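You operate a simulated robot arm through the tools that you are given. There is no shell and no other tool. Be economical: measure what you need, move in short steps, check, and stop when the job is done.

The job below is to be done with a simulated robot arm. You get a single attempt, and the scene is never put back.

## Task
Charge the red cylinder with the hand pump to between 8 and 14 bar.
Fine: open the cart's green and black levers first and read the pump display; shut the black lever alone, then hold the orange lever down till the logger shows 0.

The check looks at the end state, three seconds after you hand in, the way a careful person would. Anything else that was tipped, shoved, dropped, spilled or broken makes it a failure.

## Robot
A 7-joint arm with a fingered hand on a trunk, on a base that drives. Base frame: it is fixed to the floor where the robot stands at the start and does not move with it; the origin is under the middle of the robot, x ahead of it, y to its left, z up. Lengths are in cm, angles in rad, forces in N, time in s.
Its first joint turns from -2.897 to 2.897 rad. Places, roughly: black cart lever [80, -40, 60]; bleed valve [220, -120, 90]; blue cart lever [120, -80, 60]; cart air knob [150, -20, 70]; cart logger [90, -10, 120]; cart logger switch [100, 0, 100]; cart stop button [150, -20, 50]; clamp handle [190, -60, 80]; gauge valve [200, -130, 90]; green cart lever [80, -10, 70]; hold knob [90, 0, 100]; hose valve [190, -140, 90]; pump display [130, 0, 80]; pump valve [210, -130, 90]; red cart lever [120, -80, 30]; relief knob [110, 10, 70]. Payload 3.7 kg.
Tool frame: the origin (TCP) lies between the finger pads and is the grasp point; the fingertips stand 2.5 cm ahead of it; z points along the fingers, y is the line along which they close. The gripper opens to 8.8 cm. The gripper's body begins 2.9 cm behind the TCP. The gripper is a hand of 5 fingers: y runs from the thumb to the fingers, the wrist lies at [-1.3, -10.6, -17.4] in the tool frame.
Orientation is that of the tool frame in the base frame, as a unit quaternion [x, y, z, w]. With the fingers straight down and the wrist toward the robot, the tool's x, y and z point along [0, 1, 0], [1, 0, 0] and [0, 0, -1] of the base frame.

## Interface
- The arm moves only by the tool jog_arm. Its argument "commands" is a list of rows, each an object of numbers (a shift or turn left out is 0): "tx", "ty", "tz": the shift along the base's x, y, z in cm; "rx", "ry", "rz": the turn, a rotation vector about the base's x, y, z in rad. In form: [{"tx": .., "ty": .., "tz": .., "rx": .., "ry": .., "rz": ..}, ...]. A call has 1 to 20 rows; each row shifts and turns the commanded pose from where the row before left it. Rows are played at 5 a second. More than 5 cm and 0.15 rad between two rows, and nothing of the call is played. A pose out of reach is approached as far as the arm can. The call stops where the force on the tool passes 40 N (or 10 N more than at its start, if that is more) or the arm is blocked; 0.2 s more then pass. In this call time passes only in rows, and 0.2 s behind the last. The reply holds the time, the measured pose of the TCP, the force on the tool along the base axes, the opening and the grip force, in the units named above and with some noise, with the torque about the TCP (base axes, N m) and any sound that the robot's microphone picked up, and new pictures: "views" is both (left out), scene, wrist or none.
- Cameras (640 x 400 px; columns grow to the right, rows downward): "scene" is now at [18.23, 17.62, 130.72]; the picture's right is [-0.51, -0.86, 0.00], its down [-0.35, 0.21, -0.91] and it looks along [0.78, -0.46, -0.41] (base axes); focal length 262 px, centre (320, 200). "wrist" rides on the gripper at [5.9, -7.9, -10.5] in the tool frame; the picture's right is [-0.73, 0.32, -0.61], its down [-0.62, -0.68, 0.38] and it looks along [-0.29, 0.66, 0.70] (tool axes); focal length 234 px, centre (320, 200). There is no depth. A picture from a camera that has moved, and an enlarged one, comes with that camera's place and axes in the base frame and with its lens. The place of the scene camera against the robot may be out by one fixed shift of up to 1.2 cm in any direction.
- roll_base(legs): drives the robot by 1 to 6 legs, each [ahead, left, turn to the left] in cm, cm and rad, along the robot's own axes; the way and the turn of a leg run together, so that a leg with both is an arc; at most 150 cm and 3.142 rad a leg. The arm and the cameras ride along, it lands a little off, and it stops where it bumps. It gives what a move gives, and a new picture of the scene camera.
- finger_targets(index, middle, ring, little, thumb_bend, thumb_turn): sets how far each is bent, from 0 (flat) to 1 (curled in); at 0.3 the hand is open as for a grip, at 0.7 the pads meet at the TCP. One left out holds its place. A second passes; each finger stops where it meets its share of the squeeze, and holds until it gets a number again. It is the only way to open and close the hand. It gives what a move gives, with no picture; readings hold the bend of each and the force on index, middle, ring, little, thumb and palm. thumb_turn goes from beside the hand (0) to across from the fingers (1), as for a grip.
- aim_head(pan, tilt): turns the head with the scene camera to pan (to the left, within 2.094 rad either way) and tilt (down, from -0.506 to 1.204), counted from straight ahead of the robot. It gives what a move gives, and a new picture of the scene camera.
- zoom(camera, box): a new picture of the part [left, top, right, bottom] of that camera's present view, enlarged. No time passes.
- job_done(): hands the job in; it is judged then, once.

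Work in short steps. Places have to be worked out from the pictures, the camera data and where the tool is seen: move nearer, look again, correct. Check each grasp and each placing, and mend what went wrong. You have 120 turns and 260 pictures in all, those below and enlarged ones among them. Open the gripper and draw the arm clear of the work before you hand the job in, unless the task says otherwise; then end with one line.

The tools are called after "Request:" by a JSON object that holds its "fn" and its "kwargs". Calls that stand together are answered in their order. jog_arm: Moves the arm, as the interface text tells. Its arguments: {"type":"object","properties":{"commands":{"type":"array","items":{"type":"object","properties":{"tx":{"type":"number"},"ty":{"type":"number"},"tz":{"type":"number"},"rx":{"type":"number"},"ry":{"type":"number"},"rz":{"type":"number"}}}},"views":{"type":"string","enum":["both","scene","wrist","none"]}},"required":["commands"]} The other tools are called the same way: finger_targets (index, middle, ring, little, thumb_bend, thumb_turn) moves the fingers one by one; roll_base (legs) drives the base; aim_head (pan, tilt) turns the head that bears the scene camera; zoom (camera, box) takes an enlarged picture of a part of a camera's view; job_done () hands the job in.

At the start:

```text
time_s: 0.0
tool_pos: [67.1, -39.95, 120.47]
tcp_rot: [0.707, 0.707, 0.0, -0.001]
wrist_force: [-0.3, 0.3, -0.2]
ft_torque: [0.02, 0.03, 0.01]
finger_gap: 8.75
finger_force: 0.0
shape: jaw
bend: [0.3, 0.3, 0.3, 0.3, 0.3, 0.98]
finger forces: [0.0, 0.1, 0.0, 0.0, 0.0, 0.1]
robot x, y, heading: [-0.16, 0.08, -0.001]
head pan, tilt: [-0.536, 0.426]
```

scene: 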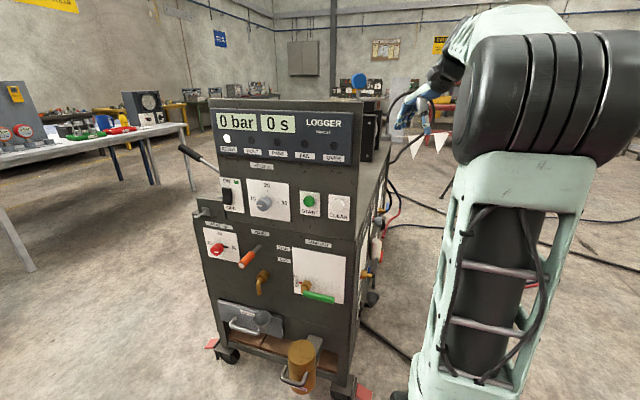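
wrist: 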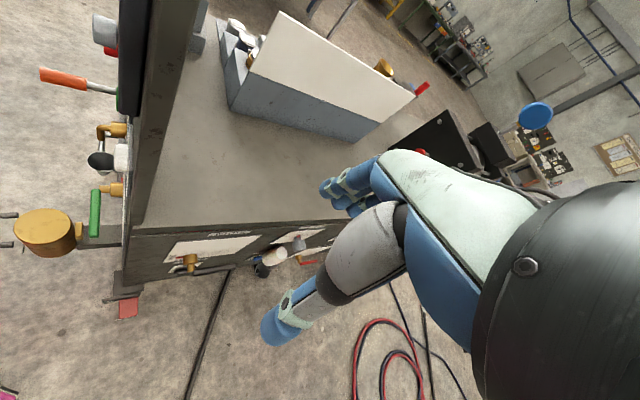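

The scene shows a cart with a logger, levers and knobs. I zoom in to read the labels before touching anything.

Request:
{"fn": "zoom", "kwargs": {"camera": "scene", "box": [190, 90, 400, 221]}}

Request:
{"fn": "zoom", "kwargs": {"camera": "scene", "box": [190, 200, 400, 331]}}

Request:
{"fn": "zoom", "kwargs": {"camera": "scene", "box": [200, 269, 410, 400]}}

```text
3.05 times, centred on (295, 156) of scene
camera zoom: at [18.23, 17.62, 130.72], right [-0.51, -0.86, 0.0], down [-0.35, 0.21, -0.91], along [0.78, -0.46, -0.41], focal length 798 px, centre (396, 336)
```

zoom: 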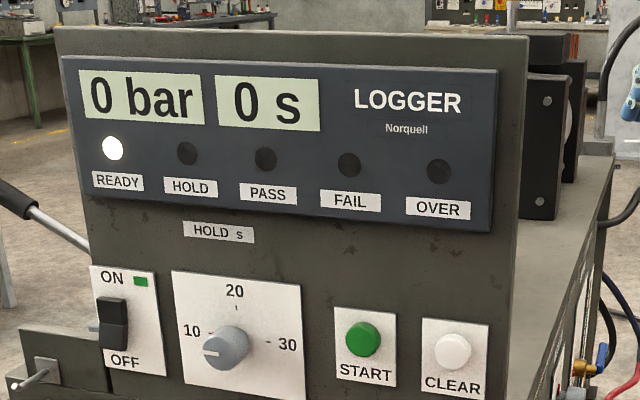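

```text
3.05 times, centred on (295, 266) of scene
camera zoom: at [18.23, 17.62, 130.72], right [-0.51, -0.86, 0.0], down [-0.35, 0.21, -0.91], along [0.78, -0.46, -0.41], focal length 798 px, centre (396, 0)
```

zoom: 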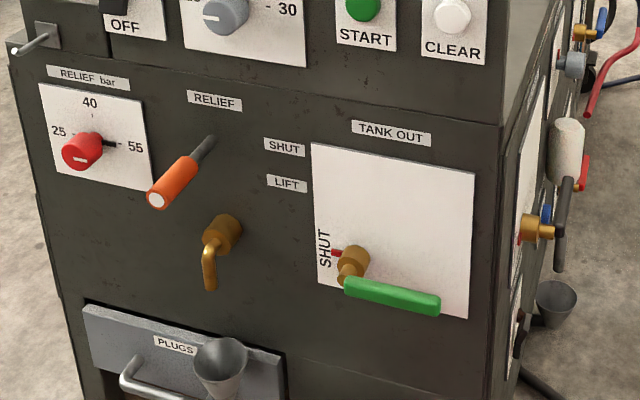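

```text
3.05 times, centred on (305, 334) of scene
camera zoom: at [18.23, 17.62, 130.72], right [-0.51, -0.86, 0.0], down [-0.35, 0.21, -0.91], along [0.78, -0.46, -0.41], focal length 798 px, centre (366, -210)
```

zoom: 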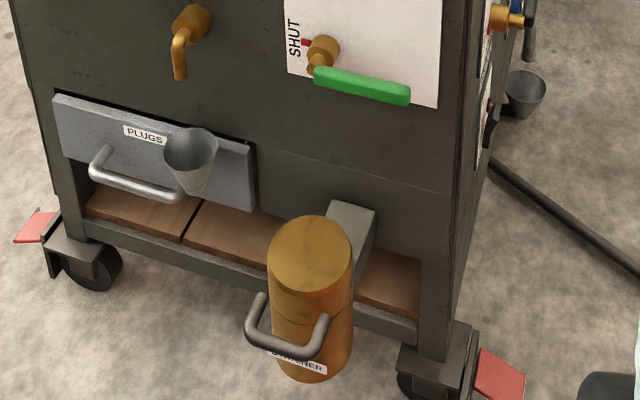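

The cart front is clear: TANK OUT green lever, RELIEF orange lever, LOGGER. Next I look for the red cylinder, the pump and the bench by turning the head.

Request:
{"fn": "aim_head", "kwargs": {"pan": 0.2, "tilt": 0.4}}

Request:
{"fn": "aim_head", "kwargs": {"pan": -0.9, "tilt": 0.3}}

```text
time_s: 1.1
tool_pos: [67.17, -39.96, 120.37]
tcp_rot: [0.707, 0.707, 0.0, 0.0]
wrist_force: [0.0, 0.7, 0.5]
ft_torque: [0.04, 0.02, -0.02]
finger_gap: 8.74
finger_force: 0.0
shape: jaw
bend: [0.3, 0.3, 0.3, 0.3, 0.3, 0.98]
finger forces: [0.1, 0.0, 0.0, 0.0, 0.1, 0.0]
robot x, y, heading: [-0.08, 0.11, 0.0]
head pan, tilt: [0.201, 0.4]
camera scene: at [19.37, 24.17, 130.95], right [0.2, -0.98, 0.0], down [-0.38, -0.08, -0.92], along [0.9, 0.18, -0.39], focal length 262 px, centre (320, 200)
```

scene: 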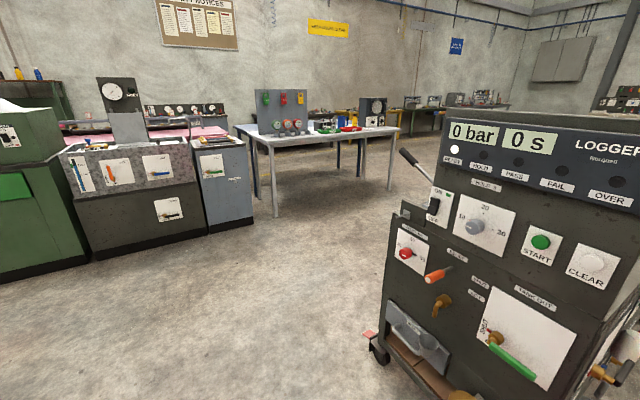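

```text
time_s: 2.4
tool_pos: [66.99, -39.98, 120.42]
tcp_rot: [0.707, 0.707, -0.001, 0.001]
wrist_force: [-0.6, -0.2, 0.1]
ft_torque: [-0.02, 0.02, 0.02]
finger_gap: 8.75
finger_force: 0.0
shape: jaw
bend: [0.3, 0.3, 0.3, 0.3, 0.3, 0.98]
finger forces: [0.1, 0.1, 0.0, 0.0, 0.0, 0.0]
robot x, y, heading: [0.15, -0.17, 0.001]
head pan, tilt: [-0.901, 0.3]
camera scene: at [16.09, 15.02, 131.88], right [-0.78, -0.62, 0.0], down [-0.18, 0.23, -0.96], along [0.59, -0.75, -0.3], focal length 262 px, centre (320, 200)
```

scene: 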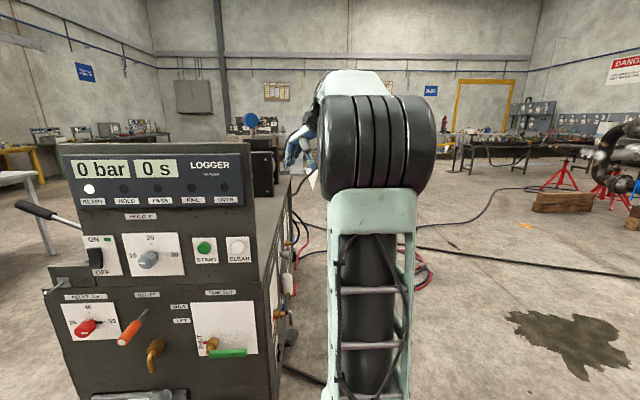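

The arm hides what is behind and right of the cart, so I pan a bit further to see that side.

Request:
{"fn": "aim_head", "kwargs": {"pan": -1.5, "tilt": 0.3}}

Request:
{"fn": "zoom", "kwargs": {"camera": "wrist", "box": [0, 0, 480, 300]}}

```text
time_s: 3.4
tool_pos: [67.07, -40.06, 120.41]
tcp_rot: [0.707, 0.707, 0.001, 0.0]
wrist_force: [0.3, 1.1, 1.0]
ft_torque: [-0.01, 0.01, 0.0]
finger_gap: 8.78
finger_force: 0.1
shape: jaw
bend: [0.3, 0.3, 0.3, 0.3, 0.3, 0.98]
finger forces: [0.0, 0.0, 0.1, 0.1, 0.1, 0.0]
robot x, y, heading: [-0.09, 0.14, 0.002]
head pan, tilt: [-1.499, 0.3]
camera scene: at [10.96, 13.02, 131.88], right [-1.0, -0.07, 0.0], down [-0.02, 0.29, -0.96], along [0.07, -0.95, -0.3], focal length 262 px, centre (320, 200)
```

scene: 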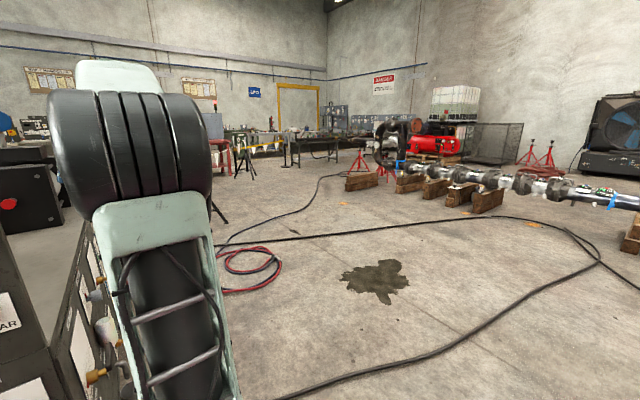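

```text
1.33 times, centred on (240, 150) of wrist
camera zoom: at [59.2, -34.2, 130.88], right [0.32, -0.73, 0.61], down [-0.68, -0.62, -0.38], along [0.66, -0.29, -0.7], focal length 312 px, centre (427, 267)
```

zoom: 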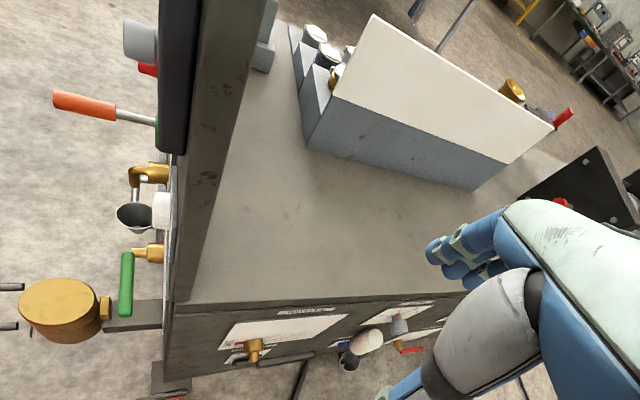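

No red cylinder on this side; it is likely behind or beside the cart. I drive sideways to the right, away from the cart, to see its right side and behind.

Request:
{"fn": "roll_base", "kwargs": {"legs": [[0, -100, 0]]}}

Request:
{"fn": "aim_head", "kwargs": {"pan": 0.1, "tilt": 0.35}}

```text
time_s: 8.6
tool_pos: [68.11, -139.47, 120.42]
tcp_rot: [0.703, 0.712, 0.0, 0.0]
wrist_force: [0.0, 0.1, 0.8]
ft_torque: [0.0, -0.01, 0.0]
finger_gap: 8.74
finger_force: 0.1
shape: jaw
bend: [0.3, 0.3, 0.3, 0.3, 0.3, 0.98]
finger forces: [0.0, 0.1, 0.0, 0.0, 0.1, 0.0]
robot x, y, heading: [0.73, -100.3, 0.011]
head pan, tilt: [-1.499, 0.3]
camera scene: at [11.38, -87.12, 131.88], right [-1.0, -0.08, 0.0], down [-0.02, 0.29, -0.96], along [0.08, -0.95, -0.3], focal length 262 px, centre (320, 200)
```

scene: 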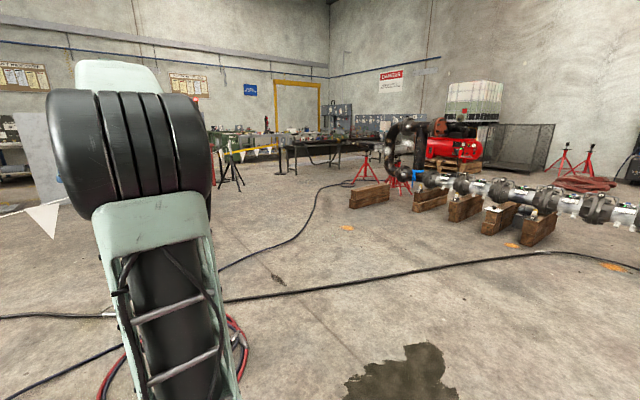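

```text
time_s: 10.3
tool_pos: [68.0, -139.49, 120.45]
tcp_rot: [0.703, 0.711, 0.0, 0.0]
wrist_force: [0.2, 0.5, -0.1]
ft_torque: [-0.01, 0.03, 0.0]
finger_gap: 8.73
finger_force: 0.0
shape: jaw
bend: [0.3, 0.3, 0.3, 0.3, 0.3, 0.98]
finger forces: [0.0, 0.1, 0.0, 0.0, 0.1, 0.1]
robot x, y, heading: [0.67, -100.06, 0.012]
head pan, tilt: [0.099, 0.351]
camera scene: at [19.86, -76.79, 131.41], right [0.11, -0.99, 0.0], down [-0.34, -0.04, -0.94], along [0.93, 0.1, -0.34], focal length 262 px, centre (320, 200)
```

scene: 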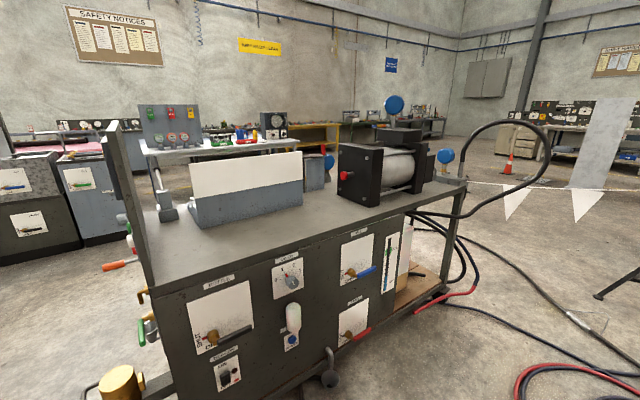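

Request:
{"fn": "zoom", "kwargs": {"camera": "scene", "box": [160, 220, 448, 400]}}

Request:
{"fn": "zoom", "kwargs": {"camera": "scene", "box": [140, 80, 480, 290]}}

Request:
{"fn": "aim_head", "kwargs": {"pan": -0.3, "tilt": 0.35}}

```text
2.22 times, centred on (304, 310) of scene
camera zoom: at [19.86, -76.79, 131.41], right [0.11, -0.99, 0.0], down [-0.34, -0.04, -0.94], along [0.93, 0.1, -0.34], focal length 582 px, centre (356, -44)
```

zoom: 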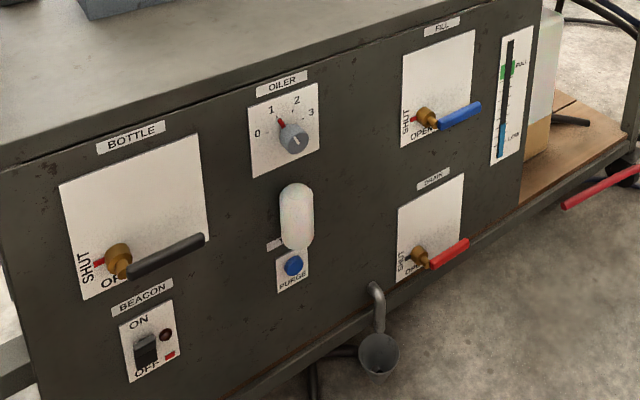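

```text
1.88 times, centred on (310, 185) of scene
camera zoom: at [19.86, -76.79, 131.41], right [0.11, -0.99, 0.0], down [-0.34, -0.04, -0.94], along [0.93, 0.1, -0.34], focal length 493 px, centre (339, 228)
```

zoom: 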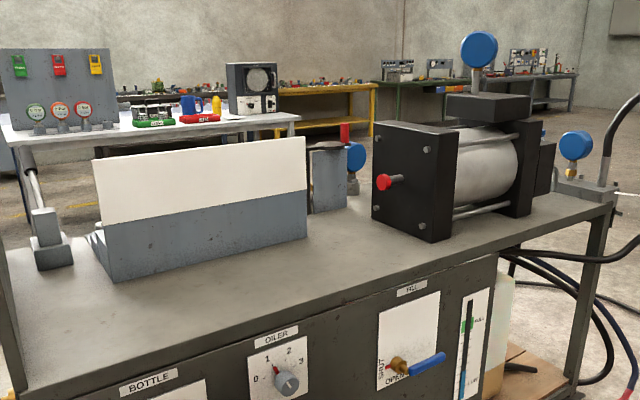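

```text
time_s: 11.2
tool_pos: [68.06, -139.44, 120.42]
tcp_rot: [0.703, 0.712, 0.0, 0.0]
wrist_force: [0.1, 0.7, 0.0]
ft_torque: [0.01, 0.01, 0.0]
finger_gap: 8.78
finger_force: 0.0
shape: jaw
bend: [0.3, 0.3, 0.3, 0.3, 0.3, 0.98]
finger forces: [0.0, 0.0, 0.1, 0.1, 0.0, 0.0]
robot x, y, heading: [0.6, -100.5, 0.011]
head pan, tilt: [-0.3, 0.351]
camera scene: at [19.54, -80.46, 131.41], right [-0.28, -0.96, 0.0], down [-0.33, 0.1, -0.94], along [0.9, -0.27, -0.34], focal length 262 px, centre (320, 200)
```

scene: 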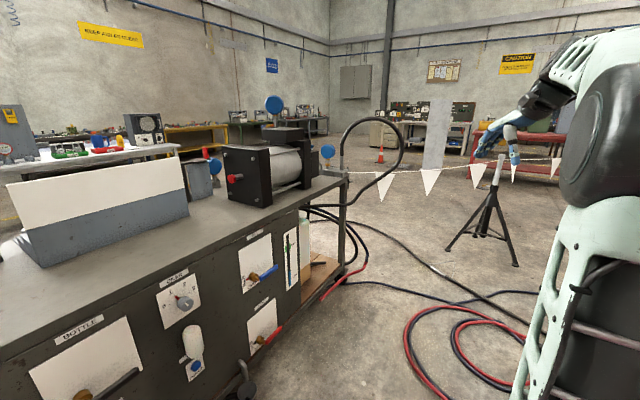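

Black lever is labelled BOTTLE. I zoom on the area behind the pump, where the clamp and valves should be.

Request:
{"fn": "zoom", "kwargs": {"camera": "scene", "box": [200, 80, 420, 217]}}

Request:
{"fn": "zoom", "kwargs": {"camera": "scene", "box": [400, 100, 620, 237]}}

```text
2.91 times, centred on (310, 148) of scene
camera zoom: at [19.54, -80.46, 131.41], right [-0.28, -0.96, 0.0], down [-0.33, 0.1, -0.94], along [0.9, -0.27, -0.34], focal length 762 px, centre (349, 350)
```

zoom: 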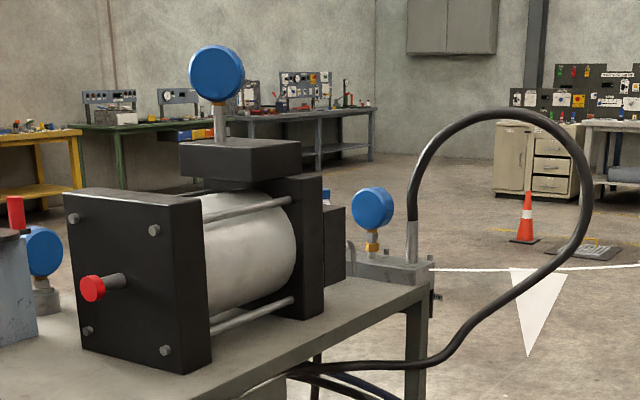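

```text
2.91 times, centred on (510, 168) of scene
camera zoom: at [19.54, -80.46, 131.41], right [-0.28, -0.96, 0.0], down [-0.33, 0.1, -0.94], along [0.9, -0.27, -0.34], focal length 762 px, centre (-233, 292)
```

zoom: 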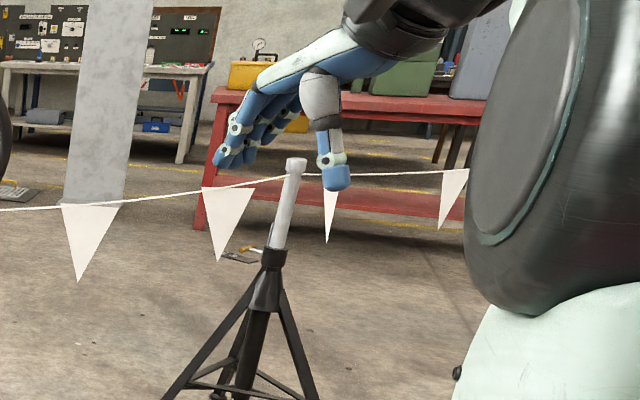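

The cart is yawed roughly -50°, so the pump display and the rear valves are on its far left and rear sides. I drive around the front to the cart's left side, staying well clear.

Request:
{"fn": "roll_base", "kwargs": {"legs": [[0, 100, 0], [0, 120, 0], [140, 0, 0]]}}

Request:
{"fn": "aim_head", "kwargs": {"pan": -1.6, "tilt": 0.4}}

```text
time_s: 17.8
tool_pos: [66.58, -26.8, 120.15]
tcp_rot: [0.712, 0.702, -0.004, 0.003]
wrist_force: [2.2, -11.6, -0.9]
ft_torque: [-0.15, 0.06, -0.58]
finger_gap: 8.76
finger_force: 0.1
shape: jaw
bend: [0.3, 0.29, 0.3, 0.3, 0.3, 0.98]
finger forces: [25.4, 0.0, 0.1, 0.0, 0.0, 0.1]
robot x, y, heading: [-0.41, 13.96, 0.007]
head pan, tilt: [-0.3, 0.351]
stopped in leg 2: the force on the tool passed its limit (the readings are from after the stop); the commanded pose is now the measured one
camera scene: at [18.67, 33.4, 131.42], right [-0.29, -0.96, 0.0], down [-0.33, 0.1, -0.94], along [0.9, -0.27, -0.34], focal length 262 px, centre (320, 200)
```

scene: 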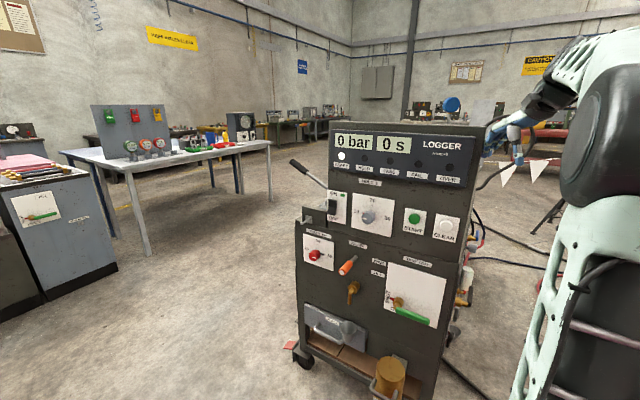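

```text
time_s: 19.3
tool_pos: [66.73, -26.63, 120.31]
tcp_rot: [0.711, 0.703, -0.003, 0.004]
wrist_force: [1.8, -16.2, -2.9]
ft_torque: [-0.26, 0.18, -0.87]
finger_gap: 8.79
finger_force: 0.0
shape: jaw
bend: [0.3, 0.29, 0.3, 0.3, 0.3, 0.98]
finger forces: [30.4, 0.0, 0.0, 0.0, 0.0, 0.0]
robot x, y, heading: [-0.42, 13.79, 0.012]
head pan, tilt: [-1.6, 0.4]
camera scene: at [9.55, 26.82, 130.96], right [-1.0, 0.02, 0.0], down [0.01, 0.39, -0.92], along [-0.02, -0.92, -0.39], focal length 262 px, centre (320, 200)
```

scene: 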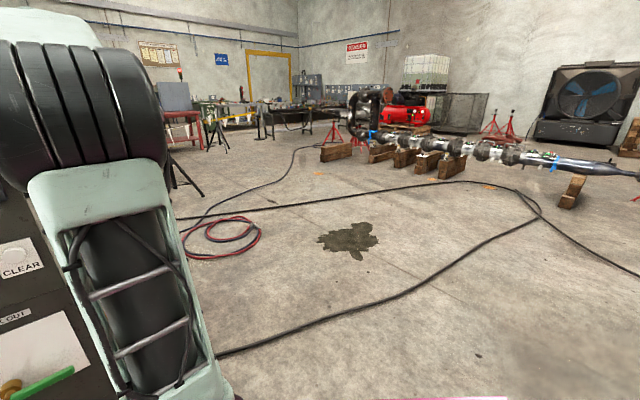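

My hand's index finger touched the panel edge (I forgot it overhangs the cart). I back off the way I came, then reverse before going left.

Request:
{"fn": "roll_base", "kwargs": {"legs": [[0, -20, 0], [-50, 0, 0]]}}

Request:
{"fn": "aim_head", "kwargs": {"pan": -0.3, "tilt": 0.45}}

```text
time_s: 23.4
tool_pos: [16.66, -46.78, 120.43]
tcp_rot: [0.709, 0.705, -0.003, 0.003]
wrist_force: [0.3, -0.4, 0.3]
ft_torque: [0.0, -0.03, 0.01]
finger_gap: 8.77
finger_force: 0.0
shape: jaw
bend: [0.3, 0.3, 0.3, 0.3, 0.3, 0.98]
finger forces: [0.0, 0.0, 0.0, 0.0, 0.0, 0.0]
robot x, y, heading: [-50.79, -6.71, 0.013]
head pan, tilt: [-1.6, 0.4]
camera scene: at [-40.88, 6.42, 130.95], right [-1.0, 0.02, 0.0], down [0.01, 0.39, -0.92], along [-0.02, -0.92, -0.39], focal length 262 px, centre (320, 200)
```

scene: 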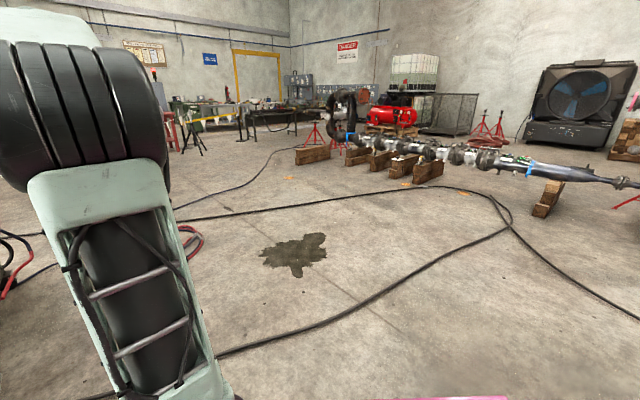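

```text
time_s: 24.9
tool_pos: [16.53, -46.69, 120.38]
tcp_rot: [0.709, 0.705, -0.003, 0.004]
wrist_force: [0.6, 0.5, 0.2]
ft_torque: [0.01, 0.0, -0.03]
finger_gap: 8.78
finger_force: 0.1
shape: jaw
bend: [0.3, 0.3, 0.3, 0.3, 0.3, 0.98]
finger forces: [0.1, 0.0, 0.0, 0.0, 0.1, 0.1]
robot x, y, heading: [-50.85, -6.7, 0.012]
head pan, tilt: [-0.3, 0.45]
camera scene: at [-31.91, 13.07, 130.49], right [-0.28, -0.96, 0.0], down [-0.42, 0.12, -0.9], along [0.86, -0.26, -0.44], focal length 262 px, centre (320, 200)
```

scene: 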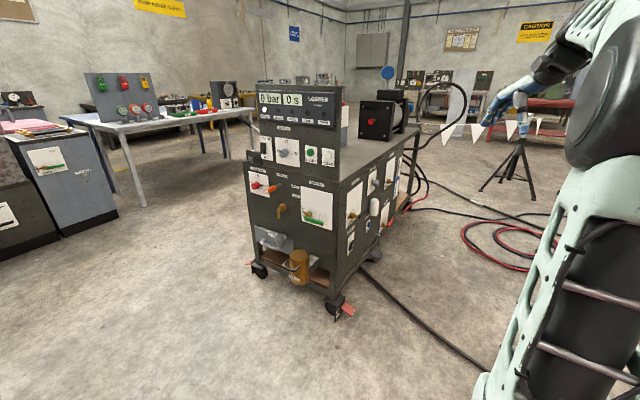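

The cart is untouched. Now I go left and forward, keeping the hand clear of the pump handle, which I place near (146, 9, 104).

Request:
{"fn": "roll_base", "kwargs": {"legs": [[0, 110, 0], [100, 0, 0], [90, 0, 0]]}}

Request:
{"fn": "aim_head", "kwargs": {"pan": -1.4, "tilt": 0.5}}

```text
time_s: 28.3
tool_pos: [10.51, -0.72, 120.35]
tcp_rot: [0.745, 0.667, -0.004, 0.003]
wrist_force: [0.8, -0.6, 0.6]
ft_torque: [0.0, 0.01, -0.04]
finger_gap: 8.8
finger_force: 0.1
shape: jaw
bend: [0.3, 0.3, 0.3, 0.3, 0.3, 0.98]
finger forces: [0.1, 0.1, 0.1, 0.1, 0.0, 0.0]
robot x, y, heading: [-52.44, 46.39, -0.097]
head pan, tilt: [-0.3, 0.45]
stopped in leg 1: the robot was blocked; the commanded pose is now the measured one
camera scene: at [-31.32, 63.86, 130.49], right [-0.38, -0.92, 0.0], down [-0.4, 0.17, -0.9], along [0.83, -0.35, -0.44], focal length 262 px, centre (320, 200)
```

scene: 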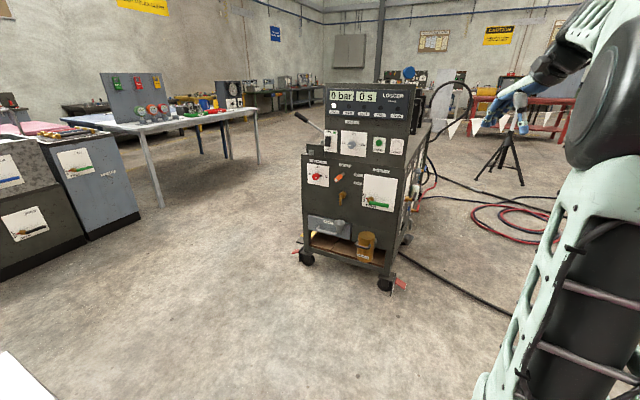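

```text
time_s: 29.7
tool_pos: [10.46, -0.81, 120.33]
tcp_rot: [0.746, 0.666, -0.004, 0.003]
wrist_force: [-0.1, 0.4, 0.1]
ft_torque: [0.01, 0.03, 0.03]
finger_gap: 8.81
finger_force: 0.0
shape: jaw
bend: [0.3, 0.3, 0.3, 0.3, 0.3, 0.98]
finger forces: [0.0, 0.1, 0.0, 0.1, 0.0, 0.1]
robot x, y, heading: [-52.08, 46.07, -0.091]
head pan, tilt: [-1.4, 0.499]
camera scene: at [-39.1, 58.32, 130.04], right [-1.0, -0.08, 0.0], down [-0.04, 0.48, -0.88], along [0.07, -0.88, -0.48], focal length 262 px, centre (320, 200)
```

scene: 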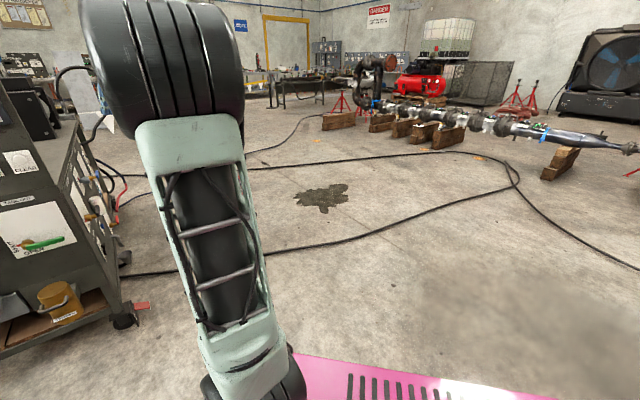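

The robot bumped into something on its left. I move a little to the right and look there.

Request:
{"fn": "roll_base", "kwargs": {"legs": [[5, -12, 0.09]]}}

Request:
{"fn": "aim_head", "kwargs": {"pan": 1.2, "tilt": 0.6}}

```text
time_s: 31.0
tool_pos: [18.98, -7.39, 120.29]
tcp_rot: [0.715, 0.699, -0.003, 0.003]
wrist_force: [0.3, -0.9, -0.2]
ft_torque: [0.03, 0.02, -0.01]
finger_gap: 8.78
finger_force: 0.2
shape: jaw
bend: [0.3, 0.3, 0.3, 0.3, 0.3, 0.98]
finger forces: [0.0, 0.0, 0.1, 0.0, 0.1, 0.1]
robot x, y, heading: [-47.67, 33.65, -0.011]
head pan, tilt: [-1.4, 0.499]
camera scene: at [-35.79, 47.1, 130.04], right [-0.99, -0.17, 0.0], down [-0.08, 0.47, -0.88], along [0.15, -0.87, -0.48], focal length 262 px, centre (320, 200)
```

scene: 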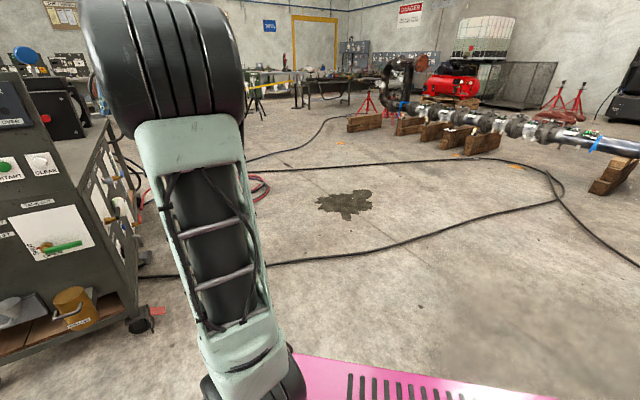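

```text
time_s: 33.3
tool_pos: [18.9, -7.32, 120.27]
tcp_rot: [0.715, 0.699, -0.004, 0.002]
wrist_force: [0.9, -0.5, 0.4]
ft_torque: [-0.02, 0.0, -0.01]
finger_gap: 8.8
finger_force: 0.1
shape: jaw
bend: [0.3, 0.3, 0.3, 0.3, 0.3, 0.98]
finger forces: [0.1, 0.1, 0.1, 0.0, 0.0, 0.0]
robot x, y, heading: [-47.84, 33.74, -0.008]
head pan, tilt: [1.201, 0.6]
camera scene: at [-34.06, 64.3, 129.13], right [0.93, -0.37, 0.0], down [-0.21, -0.53, -0.83], along [0.3, 0.77, -0.56], focal length 262 px, centre (320, 200)
```

scene: 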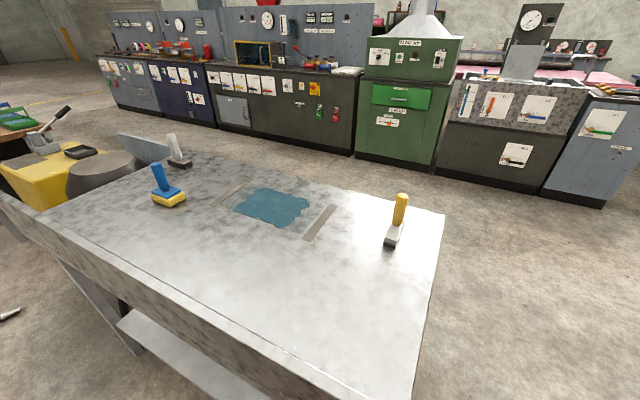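

I bumped a bench corner, but its tools still stand. I turn the robot left so the hand clears the logger, then slip between the bench and the cart.

Request:
{"fn": "roll_base", "kwargs": {"legs": [[8, -10, 0], [0, 0, 0.5], [60, -14, 0], [50, 13, 0]]}}

Request:
{"fn": "aim_head", "kwargs": {"pan": -0.5, "tilt": 0.4}}

```text
time_s: 41.6
tool_pos: [135.17, 70.72, 120.31]
tcp_rot: [0.518, 0.855, -0.003, 0.003]
wrist_force: [-0.1, 0.2, 0.5]
ft_torque: [0.02, 0.01, 0.01]
finger_gap: 8.79
finger_force: 0.0
shape: jaw
bend: [0.3, 0.3, 0.3, 0.3, 0.3, 0.98]
finger forces: [0.1, 0.1, 0.0, 0.0, 0.0, 0.1]
robot x, y, heading: [56.85, 75.07, 0.498]
head pan, tilt: [1.201, 0.6]
camera scene: at [54.15, 107.91, 129.13], right [0.99, 0.13, 0.0], down [0.07, -0.56, -0.83], along [-0.1, 0.82, -0.56], focal length 262 px, centre (320, 200)
```

scene: 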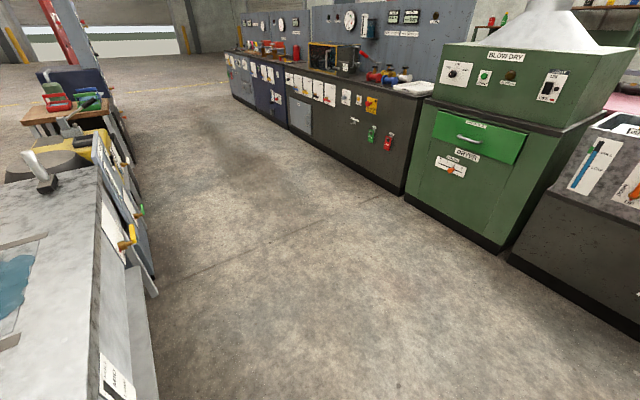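

```text
time_s: 43.4
tool_pos: [135.27, 70.71, 120.26]
tcp_rot: [0.519, 0.855, -0.003, 0.003]
wrist_force: [-0.6, 0.3, -0.4]
ft_torque: [0.02, -0.01, 0.01]
finger_gap: 8.81
finger_force: 0.1
shape: jaw
bend: [0.3, 0.3, 0.3, 0.3, 0.3, 0.98]
finger forces: [0.1, 0.0, 0.0, 0.0, 0.0, 0.0]
robot x, y, heading: [56.83, 74.92, 0.499]
head pan, tilt: [-0.499, 0.4]
camera scene: at [64.54, 99.13, 130.95], right [0.0, -1.0, 0.0], down [-0.39, 0.0, -0.92], along [0.92, 0.0, -0.39], focal length 262 px, centre (320, 200)
```

scene: 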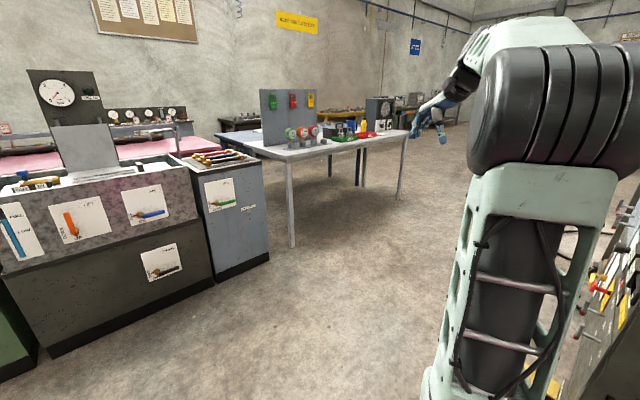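

Clear passage. I move on along +x to about (145, 85) and look back at the cart's left side.

Request:
{"fn": "roll_base", "kwargs": {"legs": [[84, -35, 0]]}}

Request:
{"fn": "aim_head", "kwargs": {"pan": -1.9, "tilt": 0.45}}

```text
time_s: 48.1
tool_pos: [225.28, 81.18, 120.28]
tcp_rot: [0.515, 0.857, -0.003, 0.003]
wrist_force: [0.6, 0.4, -0.7]
ft_torque: [0.01, -0.01, 0.02]
finger_gap: 8.79
finger_force: 0.0
shape: jaw
bend: [0.3, 0.3, 0.3, 0.3, 0.3, 0.98]
finger forces: [0.0, 0.1, 0.1, 0.0, 0.0, 0.0]
robot x, y, heading: [147.06, 84.22, 0.509]
head pan, tilt: [-0.499, 0.4]
camera scene: at [154.43, 108.74, 130.95], right [0.01, -1.0, 0.0], down [-0.39, 0.0, -0.92], along [0.92, 0.01, -0.39], focal length 262 px, centre (320, 200)
```

scene: 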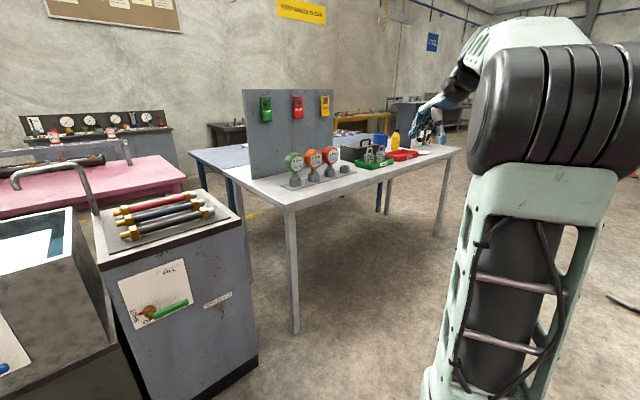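

```text
time_s: 49.7
tool_pos: [225.39, 81.16, 120.31]
tcp_rot: [0.515, 0.857, -0.003, 0.004]
wrist_force: [-0.4, -0.2, -0.3]
ft_torque: [-0.01, 0.01, 0.01]
finger_gap: 8.77
finger_force: 0.0
shape: jaw
bend: [0.3, 0.3, 0.3, 0.3, 0.3, 0.98]
finger forces: [0.0, 0.1, 0.0, 0.0, 0.1, 0.1]
robot x, y, heading: [146.99, 84.33, 0.511]
head pan, tilt: [-1.901, 0.45]
camera scene: at [146.8, 99.61, 130.49], right [-0.98, -0.18, 0.0], down [-0.08, 0.43, -0.9], along [0.16, -0.89, -0.44], focal length 262 px, centre (320, 200)
```

scene: 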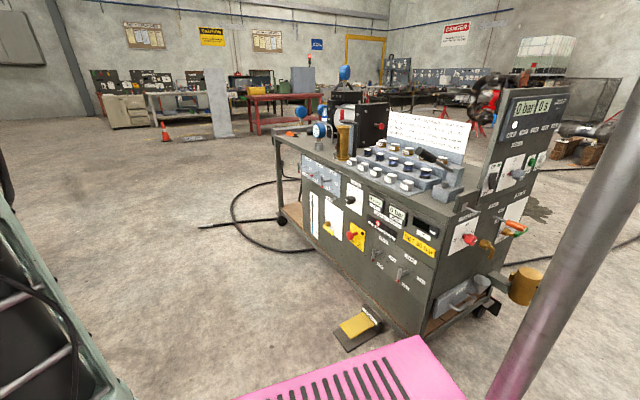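

Now I see the left side of the cart. I zoom in to read it.

Request:
{"fn": "zoom", "kwargs": {"camera": "scene", "box": [270, 90, 430, 190]}}

Request:
{"fn": "zoom", "kwargs": {"camera": "scene", "box": [290, 150, 450, 250]}}

Request:
{"fn": "zoom", "kwargs": {"camera": "scene", "box": [350, 100, 510, 200]}}

Request:
{"fn": "zoom", "kwargs": {"camera": "scene", "box": [330, 190, 490, 290]}}

```text
4.00 times, centred on (350, 140) of scene
camera zoom: at [146.8, 99.61, 130.49], right [-0.98, -0.18, 0.0], down [-0.08, 0.43, -0.9], along [0.16, -0.89, -0.44], focal length 1047 px, centre (200, 440)
```

zoom: 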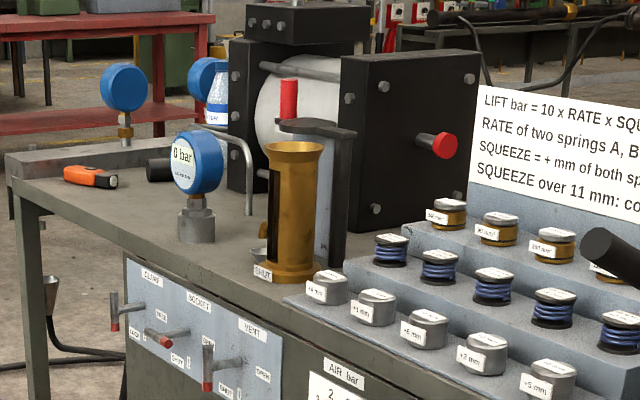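

```text
4.00 times, centred on (370, 200) of scene
camera zoom: at [146.8, 99.61, 130.49], right [-0.98, -0.18, 0.0], down [-0.08, 0.43, -0.9], along [0.16, -0.89, -0.44], focal length 1047 px, centre (120, 200)
```

zoom: 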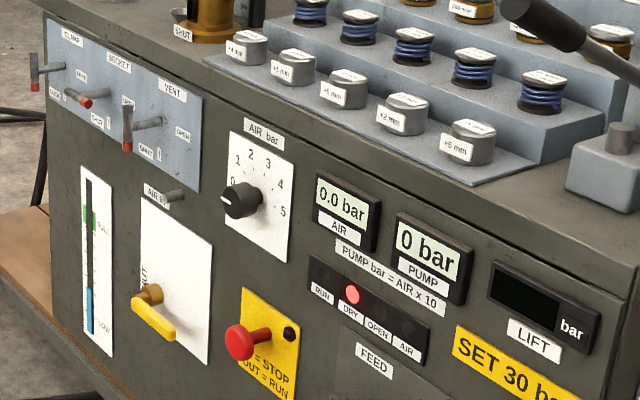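

```text
4.00 times, centred on (430, 150) of scene
camera zoom: at [146.8, 99.61, 130.49], right [-0.98, -0.18, 0.0], down [-0.08, 0.43, -0.9], along [0.16, -0.89, -0.44], focal length 1047 px, centre (-120, 400)
```

zoom: 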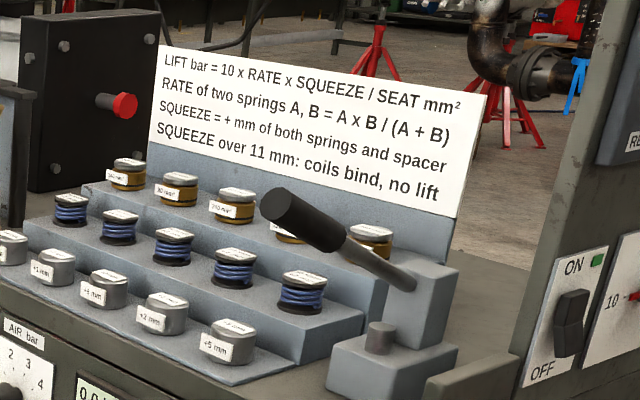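

```text
4.00 times, centred on (410, 240) of scene
camera zoom: at [146.8, 99.61, 130.49], right [-0.98, -0.18, 0.0], down [-0.08, 0.43, -0.9], along [0.16, -0.89, -0.44], focal length 1047 px, centre (-40, 40)
```

zoom: 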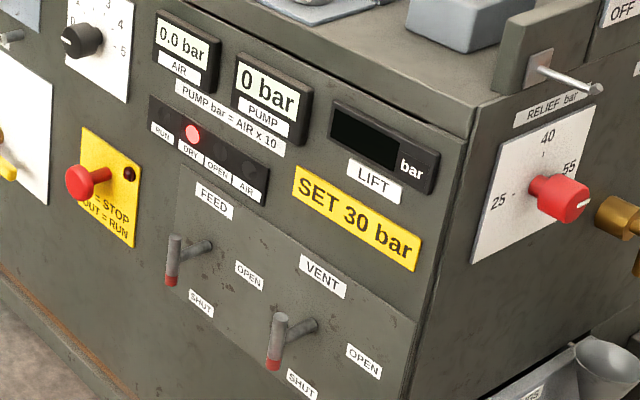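

The pump display reads 0 bar and the hand-pump handle stands at the cart's left front. I still need the red cylinder, so I turn and drive to view the cart's rear.

Request:
{"fn": "roll_base", "kwargs": {"legs": [[0, 0, -1.2], [60, 25, 0]]}}

Request:
{"fn": "aim_head", "kwargs": {"pan": -1.35, "tilt": 0.5}}

```text
time_s: 56.2
tool_pos: [234.29, -8.24, 120.29]
tcp_rot: [0.909, 0.417, -0.004, 0.001]
wrist_force: [0.0, -0.3, 0.5]
ft_torque: [0.0, 0.01, -0.03]
finger_gap: 8.8
finger_force: 0.1
shape: jaw
bend: [0.3, 0.3, 0.3, 0.3, 0.3, 0.98]
finger forces: [0.0, 0.1, 0.0, 0.1, 0.2, 0.0]
robot x, y, heading: [209.19, 65.74, -0.691]
head pan, tilt: [-1.901, 0.45]
camera scene: at [223.49, 71.78, 130.49], right [-0.52, 0.85, 0.0], down [0.37, 0.23, -0.9], along [-0.77, -0.47, -0.44], focal length 262 px, centre (320, 200)
```

scene: 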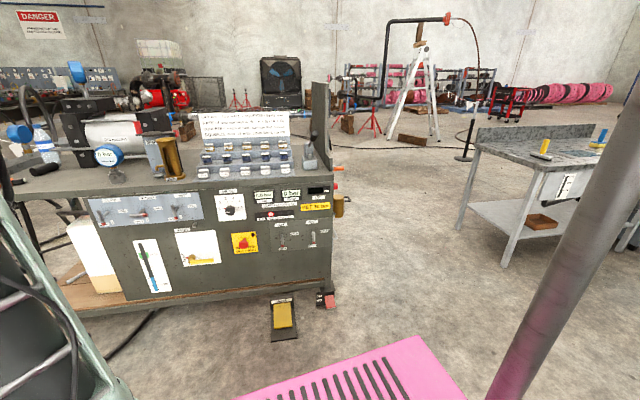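

```text
time_s: 57.2
tool_pos: [234.34, -8.21, 120.19]
tcp_rot: [0.909, 0.417, -0.005, 0.001]
wrist_force: [0.5, -1.0, -0.1]
ft_torque: [0.01, 0.02, 0.04]
finger_gap: 8.79
finger_force: 0.0
shape: jaw
bend: [0.3, 0.3, 0.3, 0.3, 0.3, 0.98]
finger forces: [0.0, 0.0, 0.0, 0.1, 0.0, 0.0]
robot x, y, heading: [209.1, 65.68, -0.688]
head pan, tilt: [-1.349, 0.499]
camera scene: at [227.2, 68.47, 130.04], right [-0.89, 0.45, 0.0], down [0.22, 0.43, -0.88], along [-0.4, -0.78, -0.48], focal length 262 px, centre (320, 200)
```

scene: 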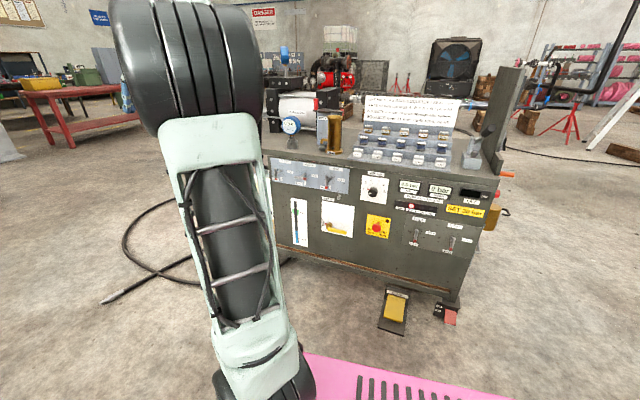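

I check what lies ahead before moving to the rear.

Request:
{"fn": "aim_head", "kwargs": {"pan": 0.0, "tilt": 0.45}}

Request:
{"fn": "zoom", "kwargs": {"camera": "wrist", "box": [0, 0, 640, 400]}}

```text
time_s: 58.7
tool_pos: [234.38, -8.14, 120.35]
tcp_rot: [0.908, 0.418, -0.005, 0.0]
wrist_force: [-0.4, -0.6, 0.2]
ft_torque: [-0.03, -0.02, -0.01]
finger_gap: 8.82
finger_force: 0.0
shape: jaw
bend: [0.3, 0.3, 0.3, 0.3, 0.3, 0.98]
finger forces: [0.0, 0.0, 0.1, 0.0, 0.1, 0.0]
robot x, y, heading: [209.09, 65.91, -0.695]
head pan, tilt: [0.0, 0.45]
camera scene: at [238.4, 70.71, 130.49], right [-0.64, -0.77, 0.0], down [-0.34, 0.28, -0.9], along [0.69, -0.57, -0.44], focal length 262 px, centre (320, 200)
```

scene: 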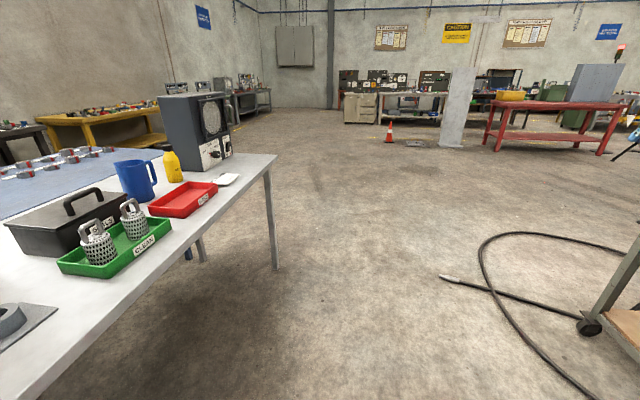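

```text
1.00 times, centred on (320, 200) of wrist
camera zoom: at [232.29, 1.35, 130.71], right [-0.22, -0.76, 0.61], down [-0.93, -0.03, -0.38], along [0.31, -0.65, -0.69], focal length 234 px, centre (320, 200)
```

zoom: 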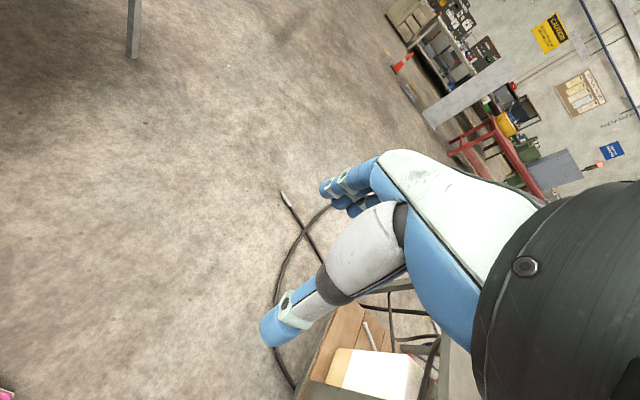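

The floor behind is free apart from a loose hose end; I move about 75 cm ahead and look back at the cart's rear.

Request:
{"fn": "roll_base", "kwargs": {"legs": [[80, 0, 0]]}}

Request:
{"fn": "aim_head", "kwargs": {"pan": -1.6, "tilt": 0.55}}

```text
time_s: 63.0
tool_pos: [297.05, -58.92, 120.15]
tcp_rot: [0.907, 0.422, -0.004, 0.001]
wrist_force: [0.3, 0.7, 0.6]
ft_torque: [0.0, 0.0, -0.03]
finger_gap: 8.8
finger_force: 0.0
shape: jaw
bend: [0.3, 0.3, 0.3, 0.3, 0.3, 0.98]
finger forces: [0.0, 0.0, 0.1, 0.0, 0.1, 0.1]
robot x, y, heading: [270.83, 14.97, -0.681]
head pan, tilt: [0.0, 0.45]
camera scene: at [300.35, 20.1, 130.49], right [-0.63, -0.78, 0.0], down [-0.34, 0.27, -0.9], along [0.7, -0.57, -0.44], focal length 262 px, centre (320, 200)
```

scene: 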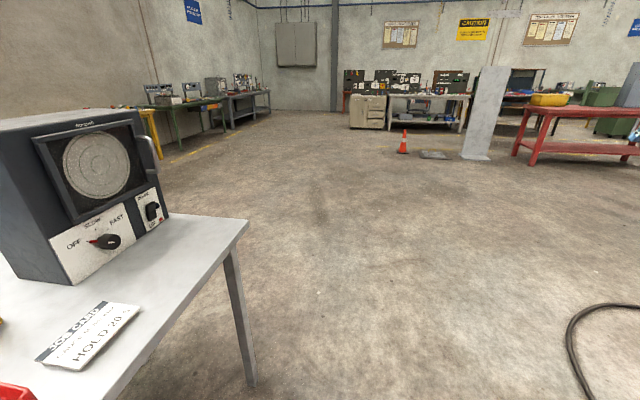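

```text
time_s: 64.7
tool_pos: [297.04, -58.89, 120.28]
tcp_rot: [0.907, 0.421, -0.004, 0.001]
wrist_force: [0.5, -0.2, -0.2]
ft_torque: [0.01, 0.0, -0.01]
finger_gap: 8.78
finger_force: 0.0
shape: jaw
bend: [0.3, 0.3, 0.3, 0.3, 0.3, 0.98]
finger forces: [0.1, 0.1, 0.1, 0.0, 0.1, 0.1]
robot x, y, heading: [271.03, 14.72, -0.681]
head pan, tilt: [-1.6, 0.55]
camera scene: at [287.36, 19.1, 129.58], right [-0.76, 0.65, 0.0], down [0.34, 0.4, -0.85], along [-0.56, -0.65, -0.52], focal length 262 px, centre (320, 200)
```

scene: 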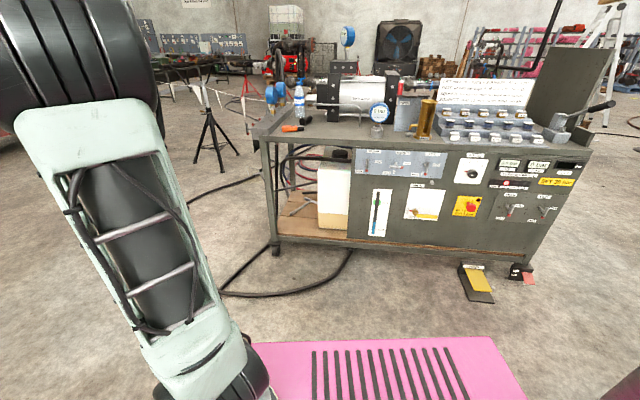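

Request:
{"fn": "zoom", "kwargs": {"camera": "scene", "box": [220, 70, 412, 190]}}

Request:
{"fn": "zoom", "kwargs": {"camera": "scene", "box": [220, 130, 412, 250]}}

Request:
{"fn": "zoom", "kwargs": {"camera": "scene", "box": [430, 60, 638, 190]}}

```text
3.33 times, centred on (316, 130) of scene
camera zoom: at [287.36, 19.1, 129.58], right [-0.76, 0.65, 0.0], down [0.34, 0.4, -0.85], along [-0.56, -0.65, -0.52], focal length 873 px, centre (333, 433)
```

zoom: 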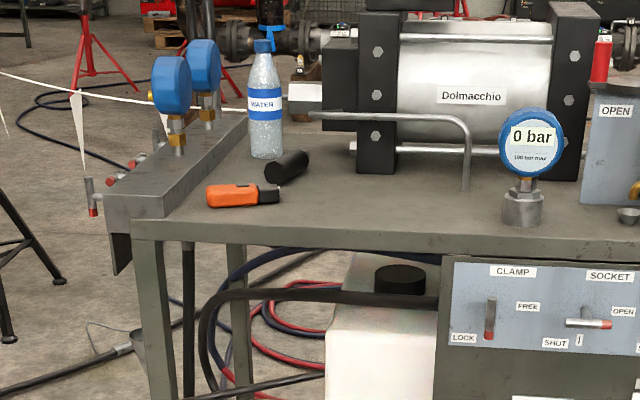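

```text
3.33 times, centred on (316, 190) of scene
camera zoom: at [287.36, 19.1, 129.58], right [-0.76, 0.65, 0.0], down [0.34, 0.4, -0.85], along [-0.56, -0.65, -0.52], focal length 873 px, centre (333, 233)
```

zoom: 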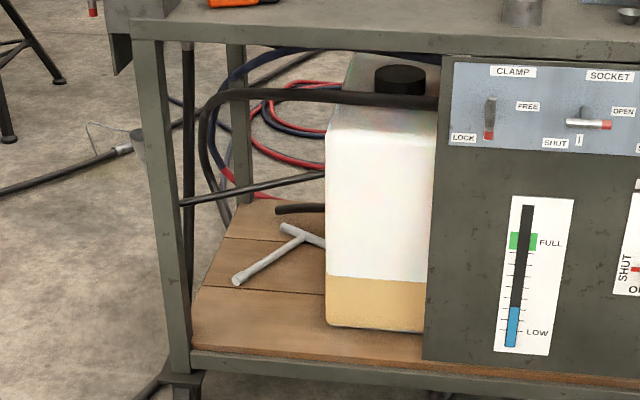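

```text
3.08 times, centred on (534, 125) of scene
camera zoom: at [287.36, 19.1, 129.58], right [-0.76, 0.65, 0.0], down [0.34, 0.4, -0.85], along [-0.56, -0.65, -0.52], focal length 806 px, centre (-338, 431)
```

zoom: 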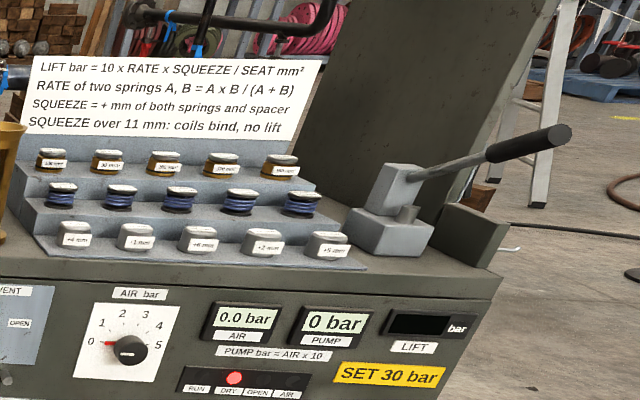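

The hand pump is the grey block with the black-gripped lever at the front-left of the deck, and black is the BOTTLE valve. I return along the known path toward the cart's front to work the levers.

Request:
{"fn": "roll_base", "kwargs": {"legs": [[-80, 0, 0], [0, 0, 1.2], [-45, 46, 0], [-84, 35, 0], [-50, -13, 0], [-50, 12, 0]]}}

Request:
{"fn": "aim_head", "kwargs": {"pan": -0.9, "tilt": 0.5}}

```text
time_s: 84.7
tool_pos: [49.5, 18.55, 120.28]
tcp_rot: [0.506, 0.863, -0.004, 0.004]
wrist_force: [0.1, 0.2, 0.1]
ft_torque: [0.0, 0.0, -0.02]
finger_gap: 8.79
finger_force: 0.0
shape: jaw
bend: [0.3, 0.3, 0.3, 0.3, 0.3, 0.98]
finger forces: [0.0, 0.0, 0.0, 0.0, 0.1, 0.0]
robot x, y, heading: [-29.03, 20.43, 0.524]
head pan, tilt: [-1.6, 0.55]
camera scene: at [-26.78, 36.48, 129.58], right [-0.88, -0.48, 0.0], down [-0.25, 0.46, -0.85], along [0.41, -0.75, -0.52], focal length 262 px, centre (320, 200)
```

scene: 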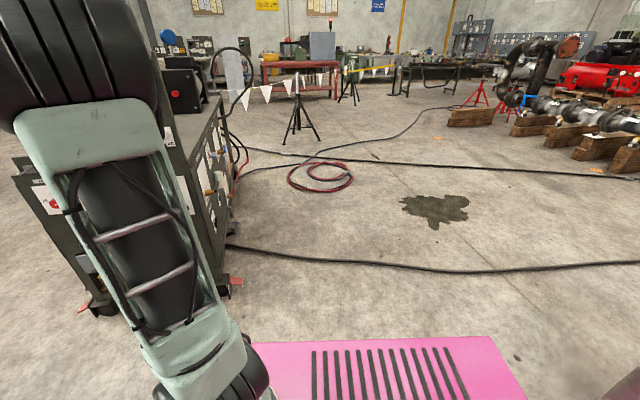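

```text
time_s: 85.8
tool_pos: [49.54, 18.6, 120.35]
tcp_rot: [0.506, 0.863, -0.003, 0.003]
wrist_force: [0.2, -0.3, -0.7]
ft_torque: [0.01, 0.01, 0.0]
finger_gap: 8.78
finger_force: 0.1
shape: jaw
bend: [0.3, 0.3, 0.3, 0.3, 0.3, 0.98]
finger forces: [0.1, 0.0, 0.0, 0.0, 0.0, 0.0]
robot x, y, heading: [-28.89, 20.3, 0.532]
head pan, tilt: [-0.901, 0.499]
camera scene: at [-22.6, 41.05, 130.04], right [-0.36, -0.93, 0.0], down [-0.45, 0.17, -0.88], along [0.82, -0.32, -0.48], focal length 262 px, centre (320, 200)
```

scene: 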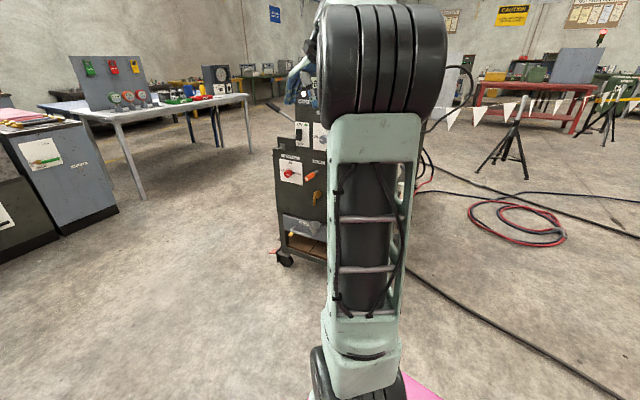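

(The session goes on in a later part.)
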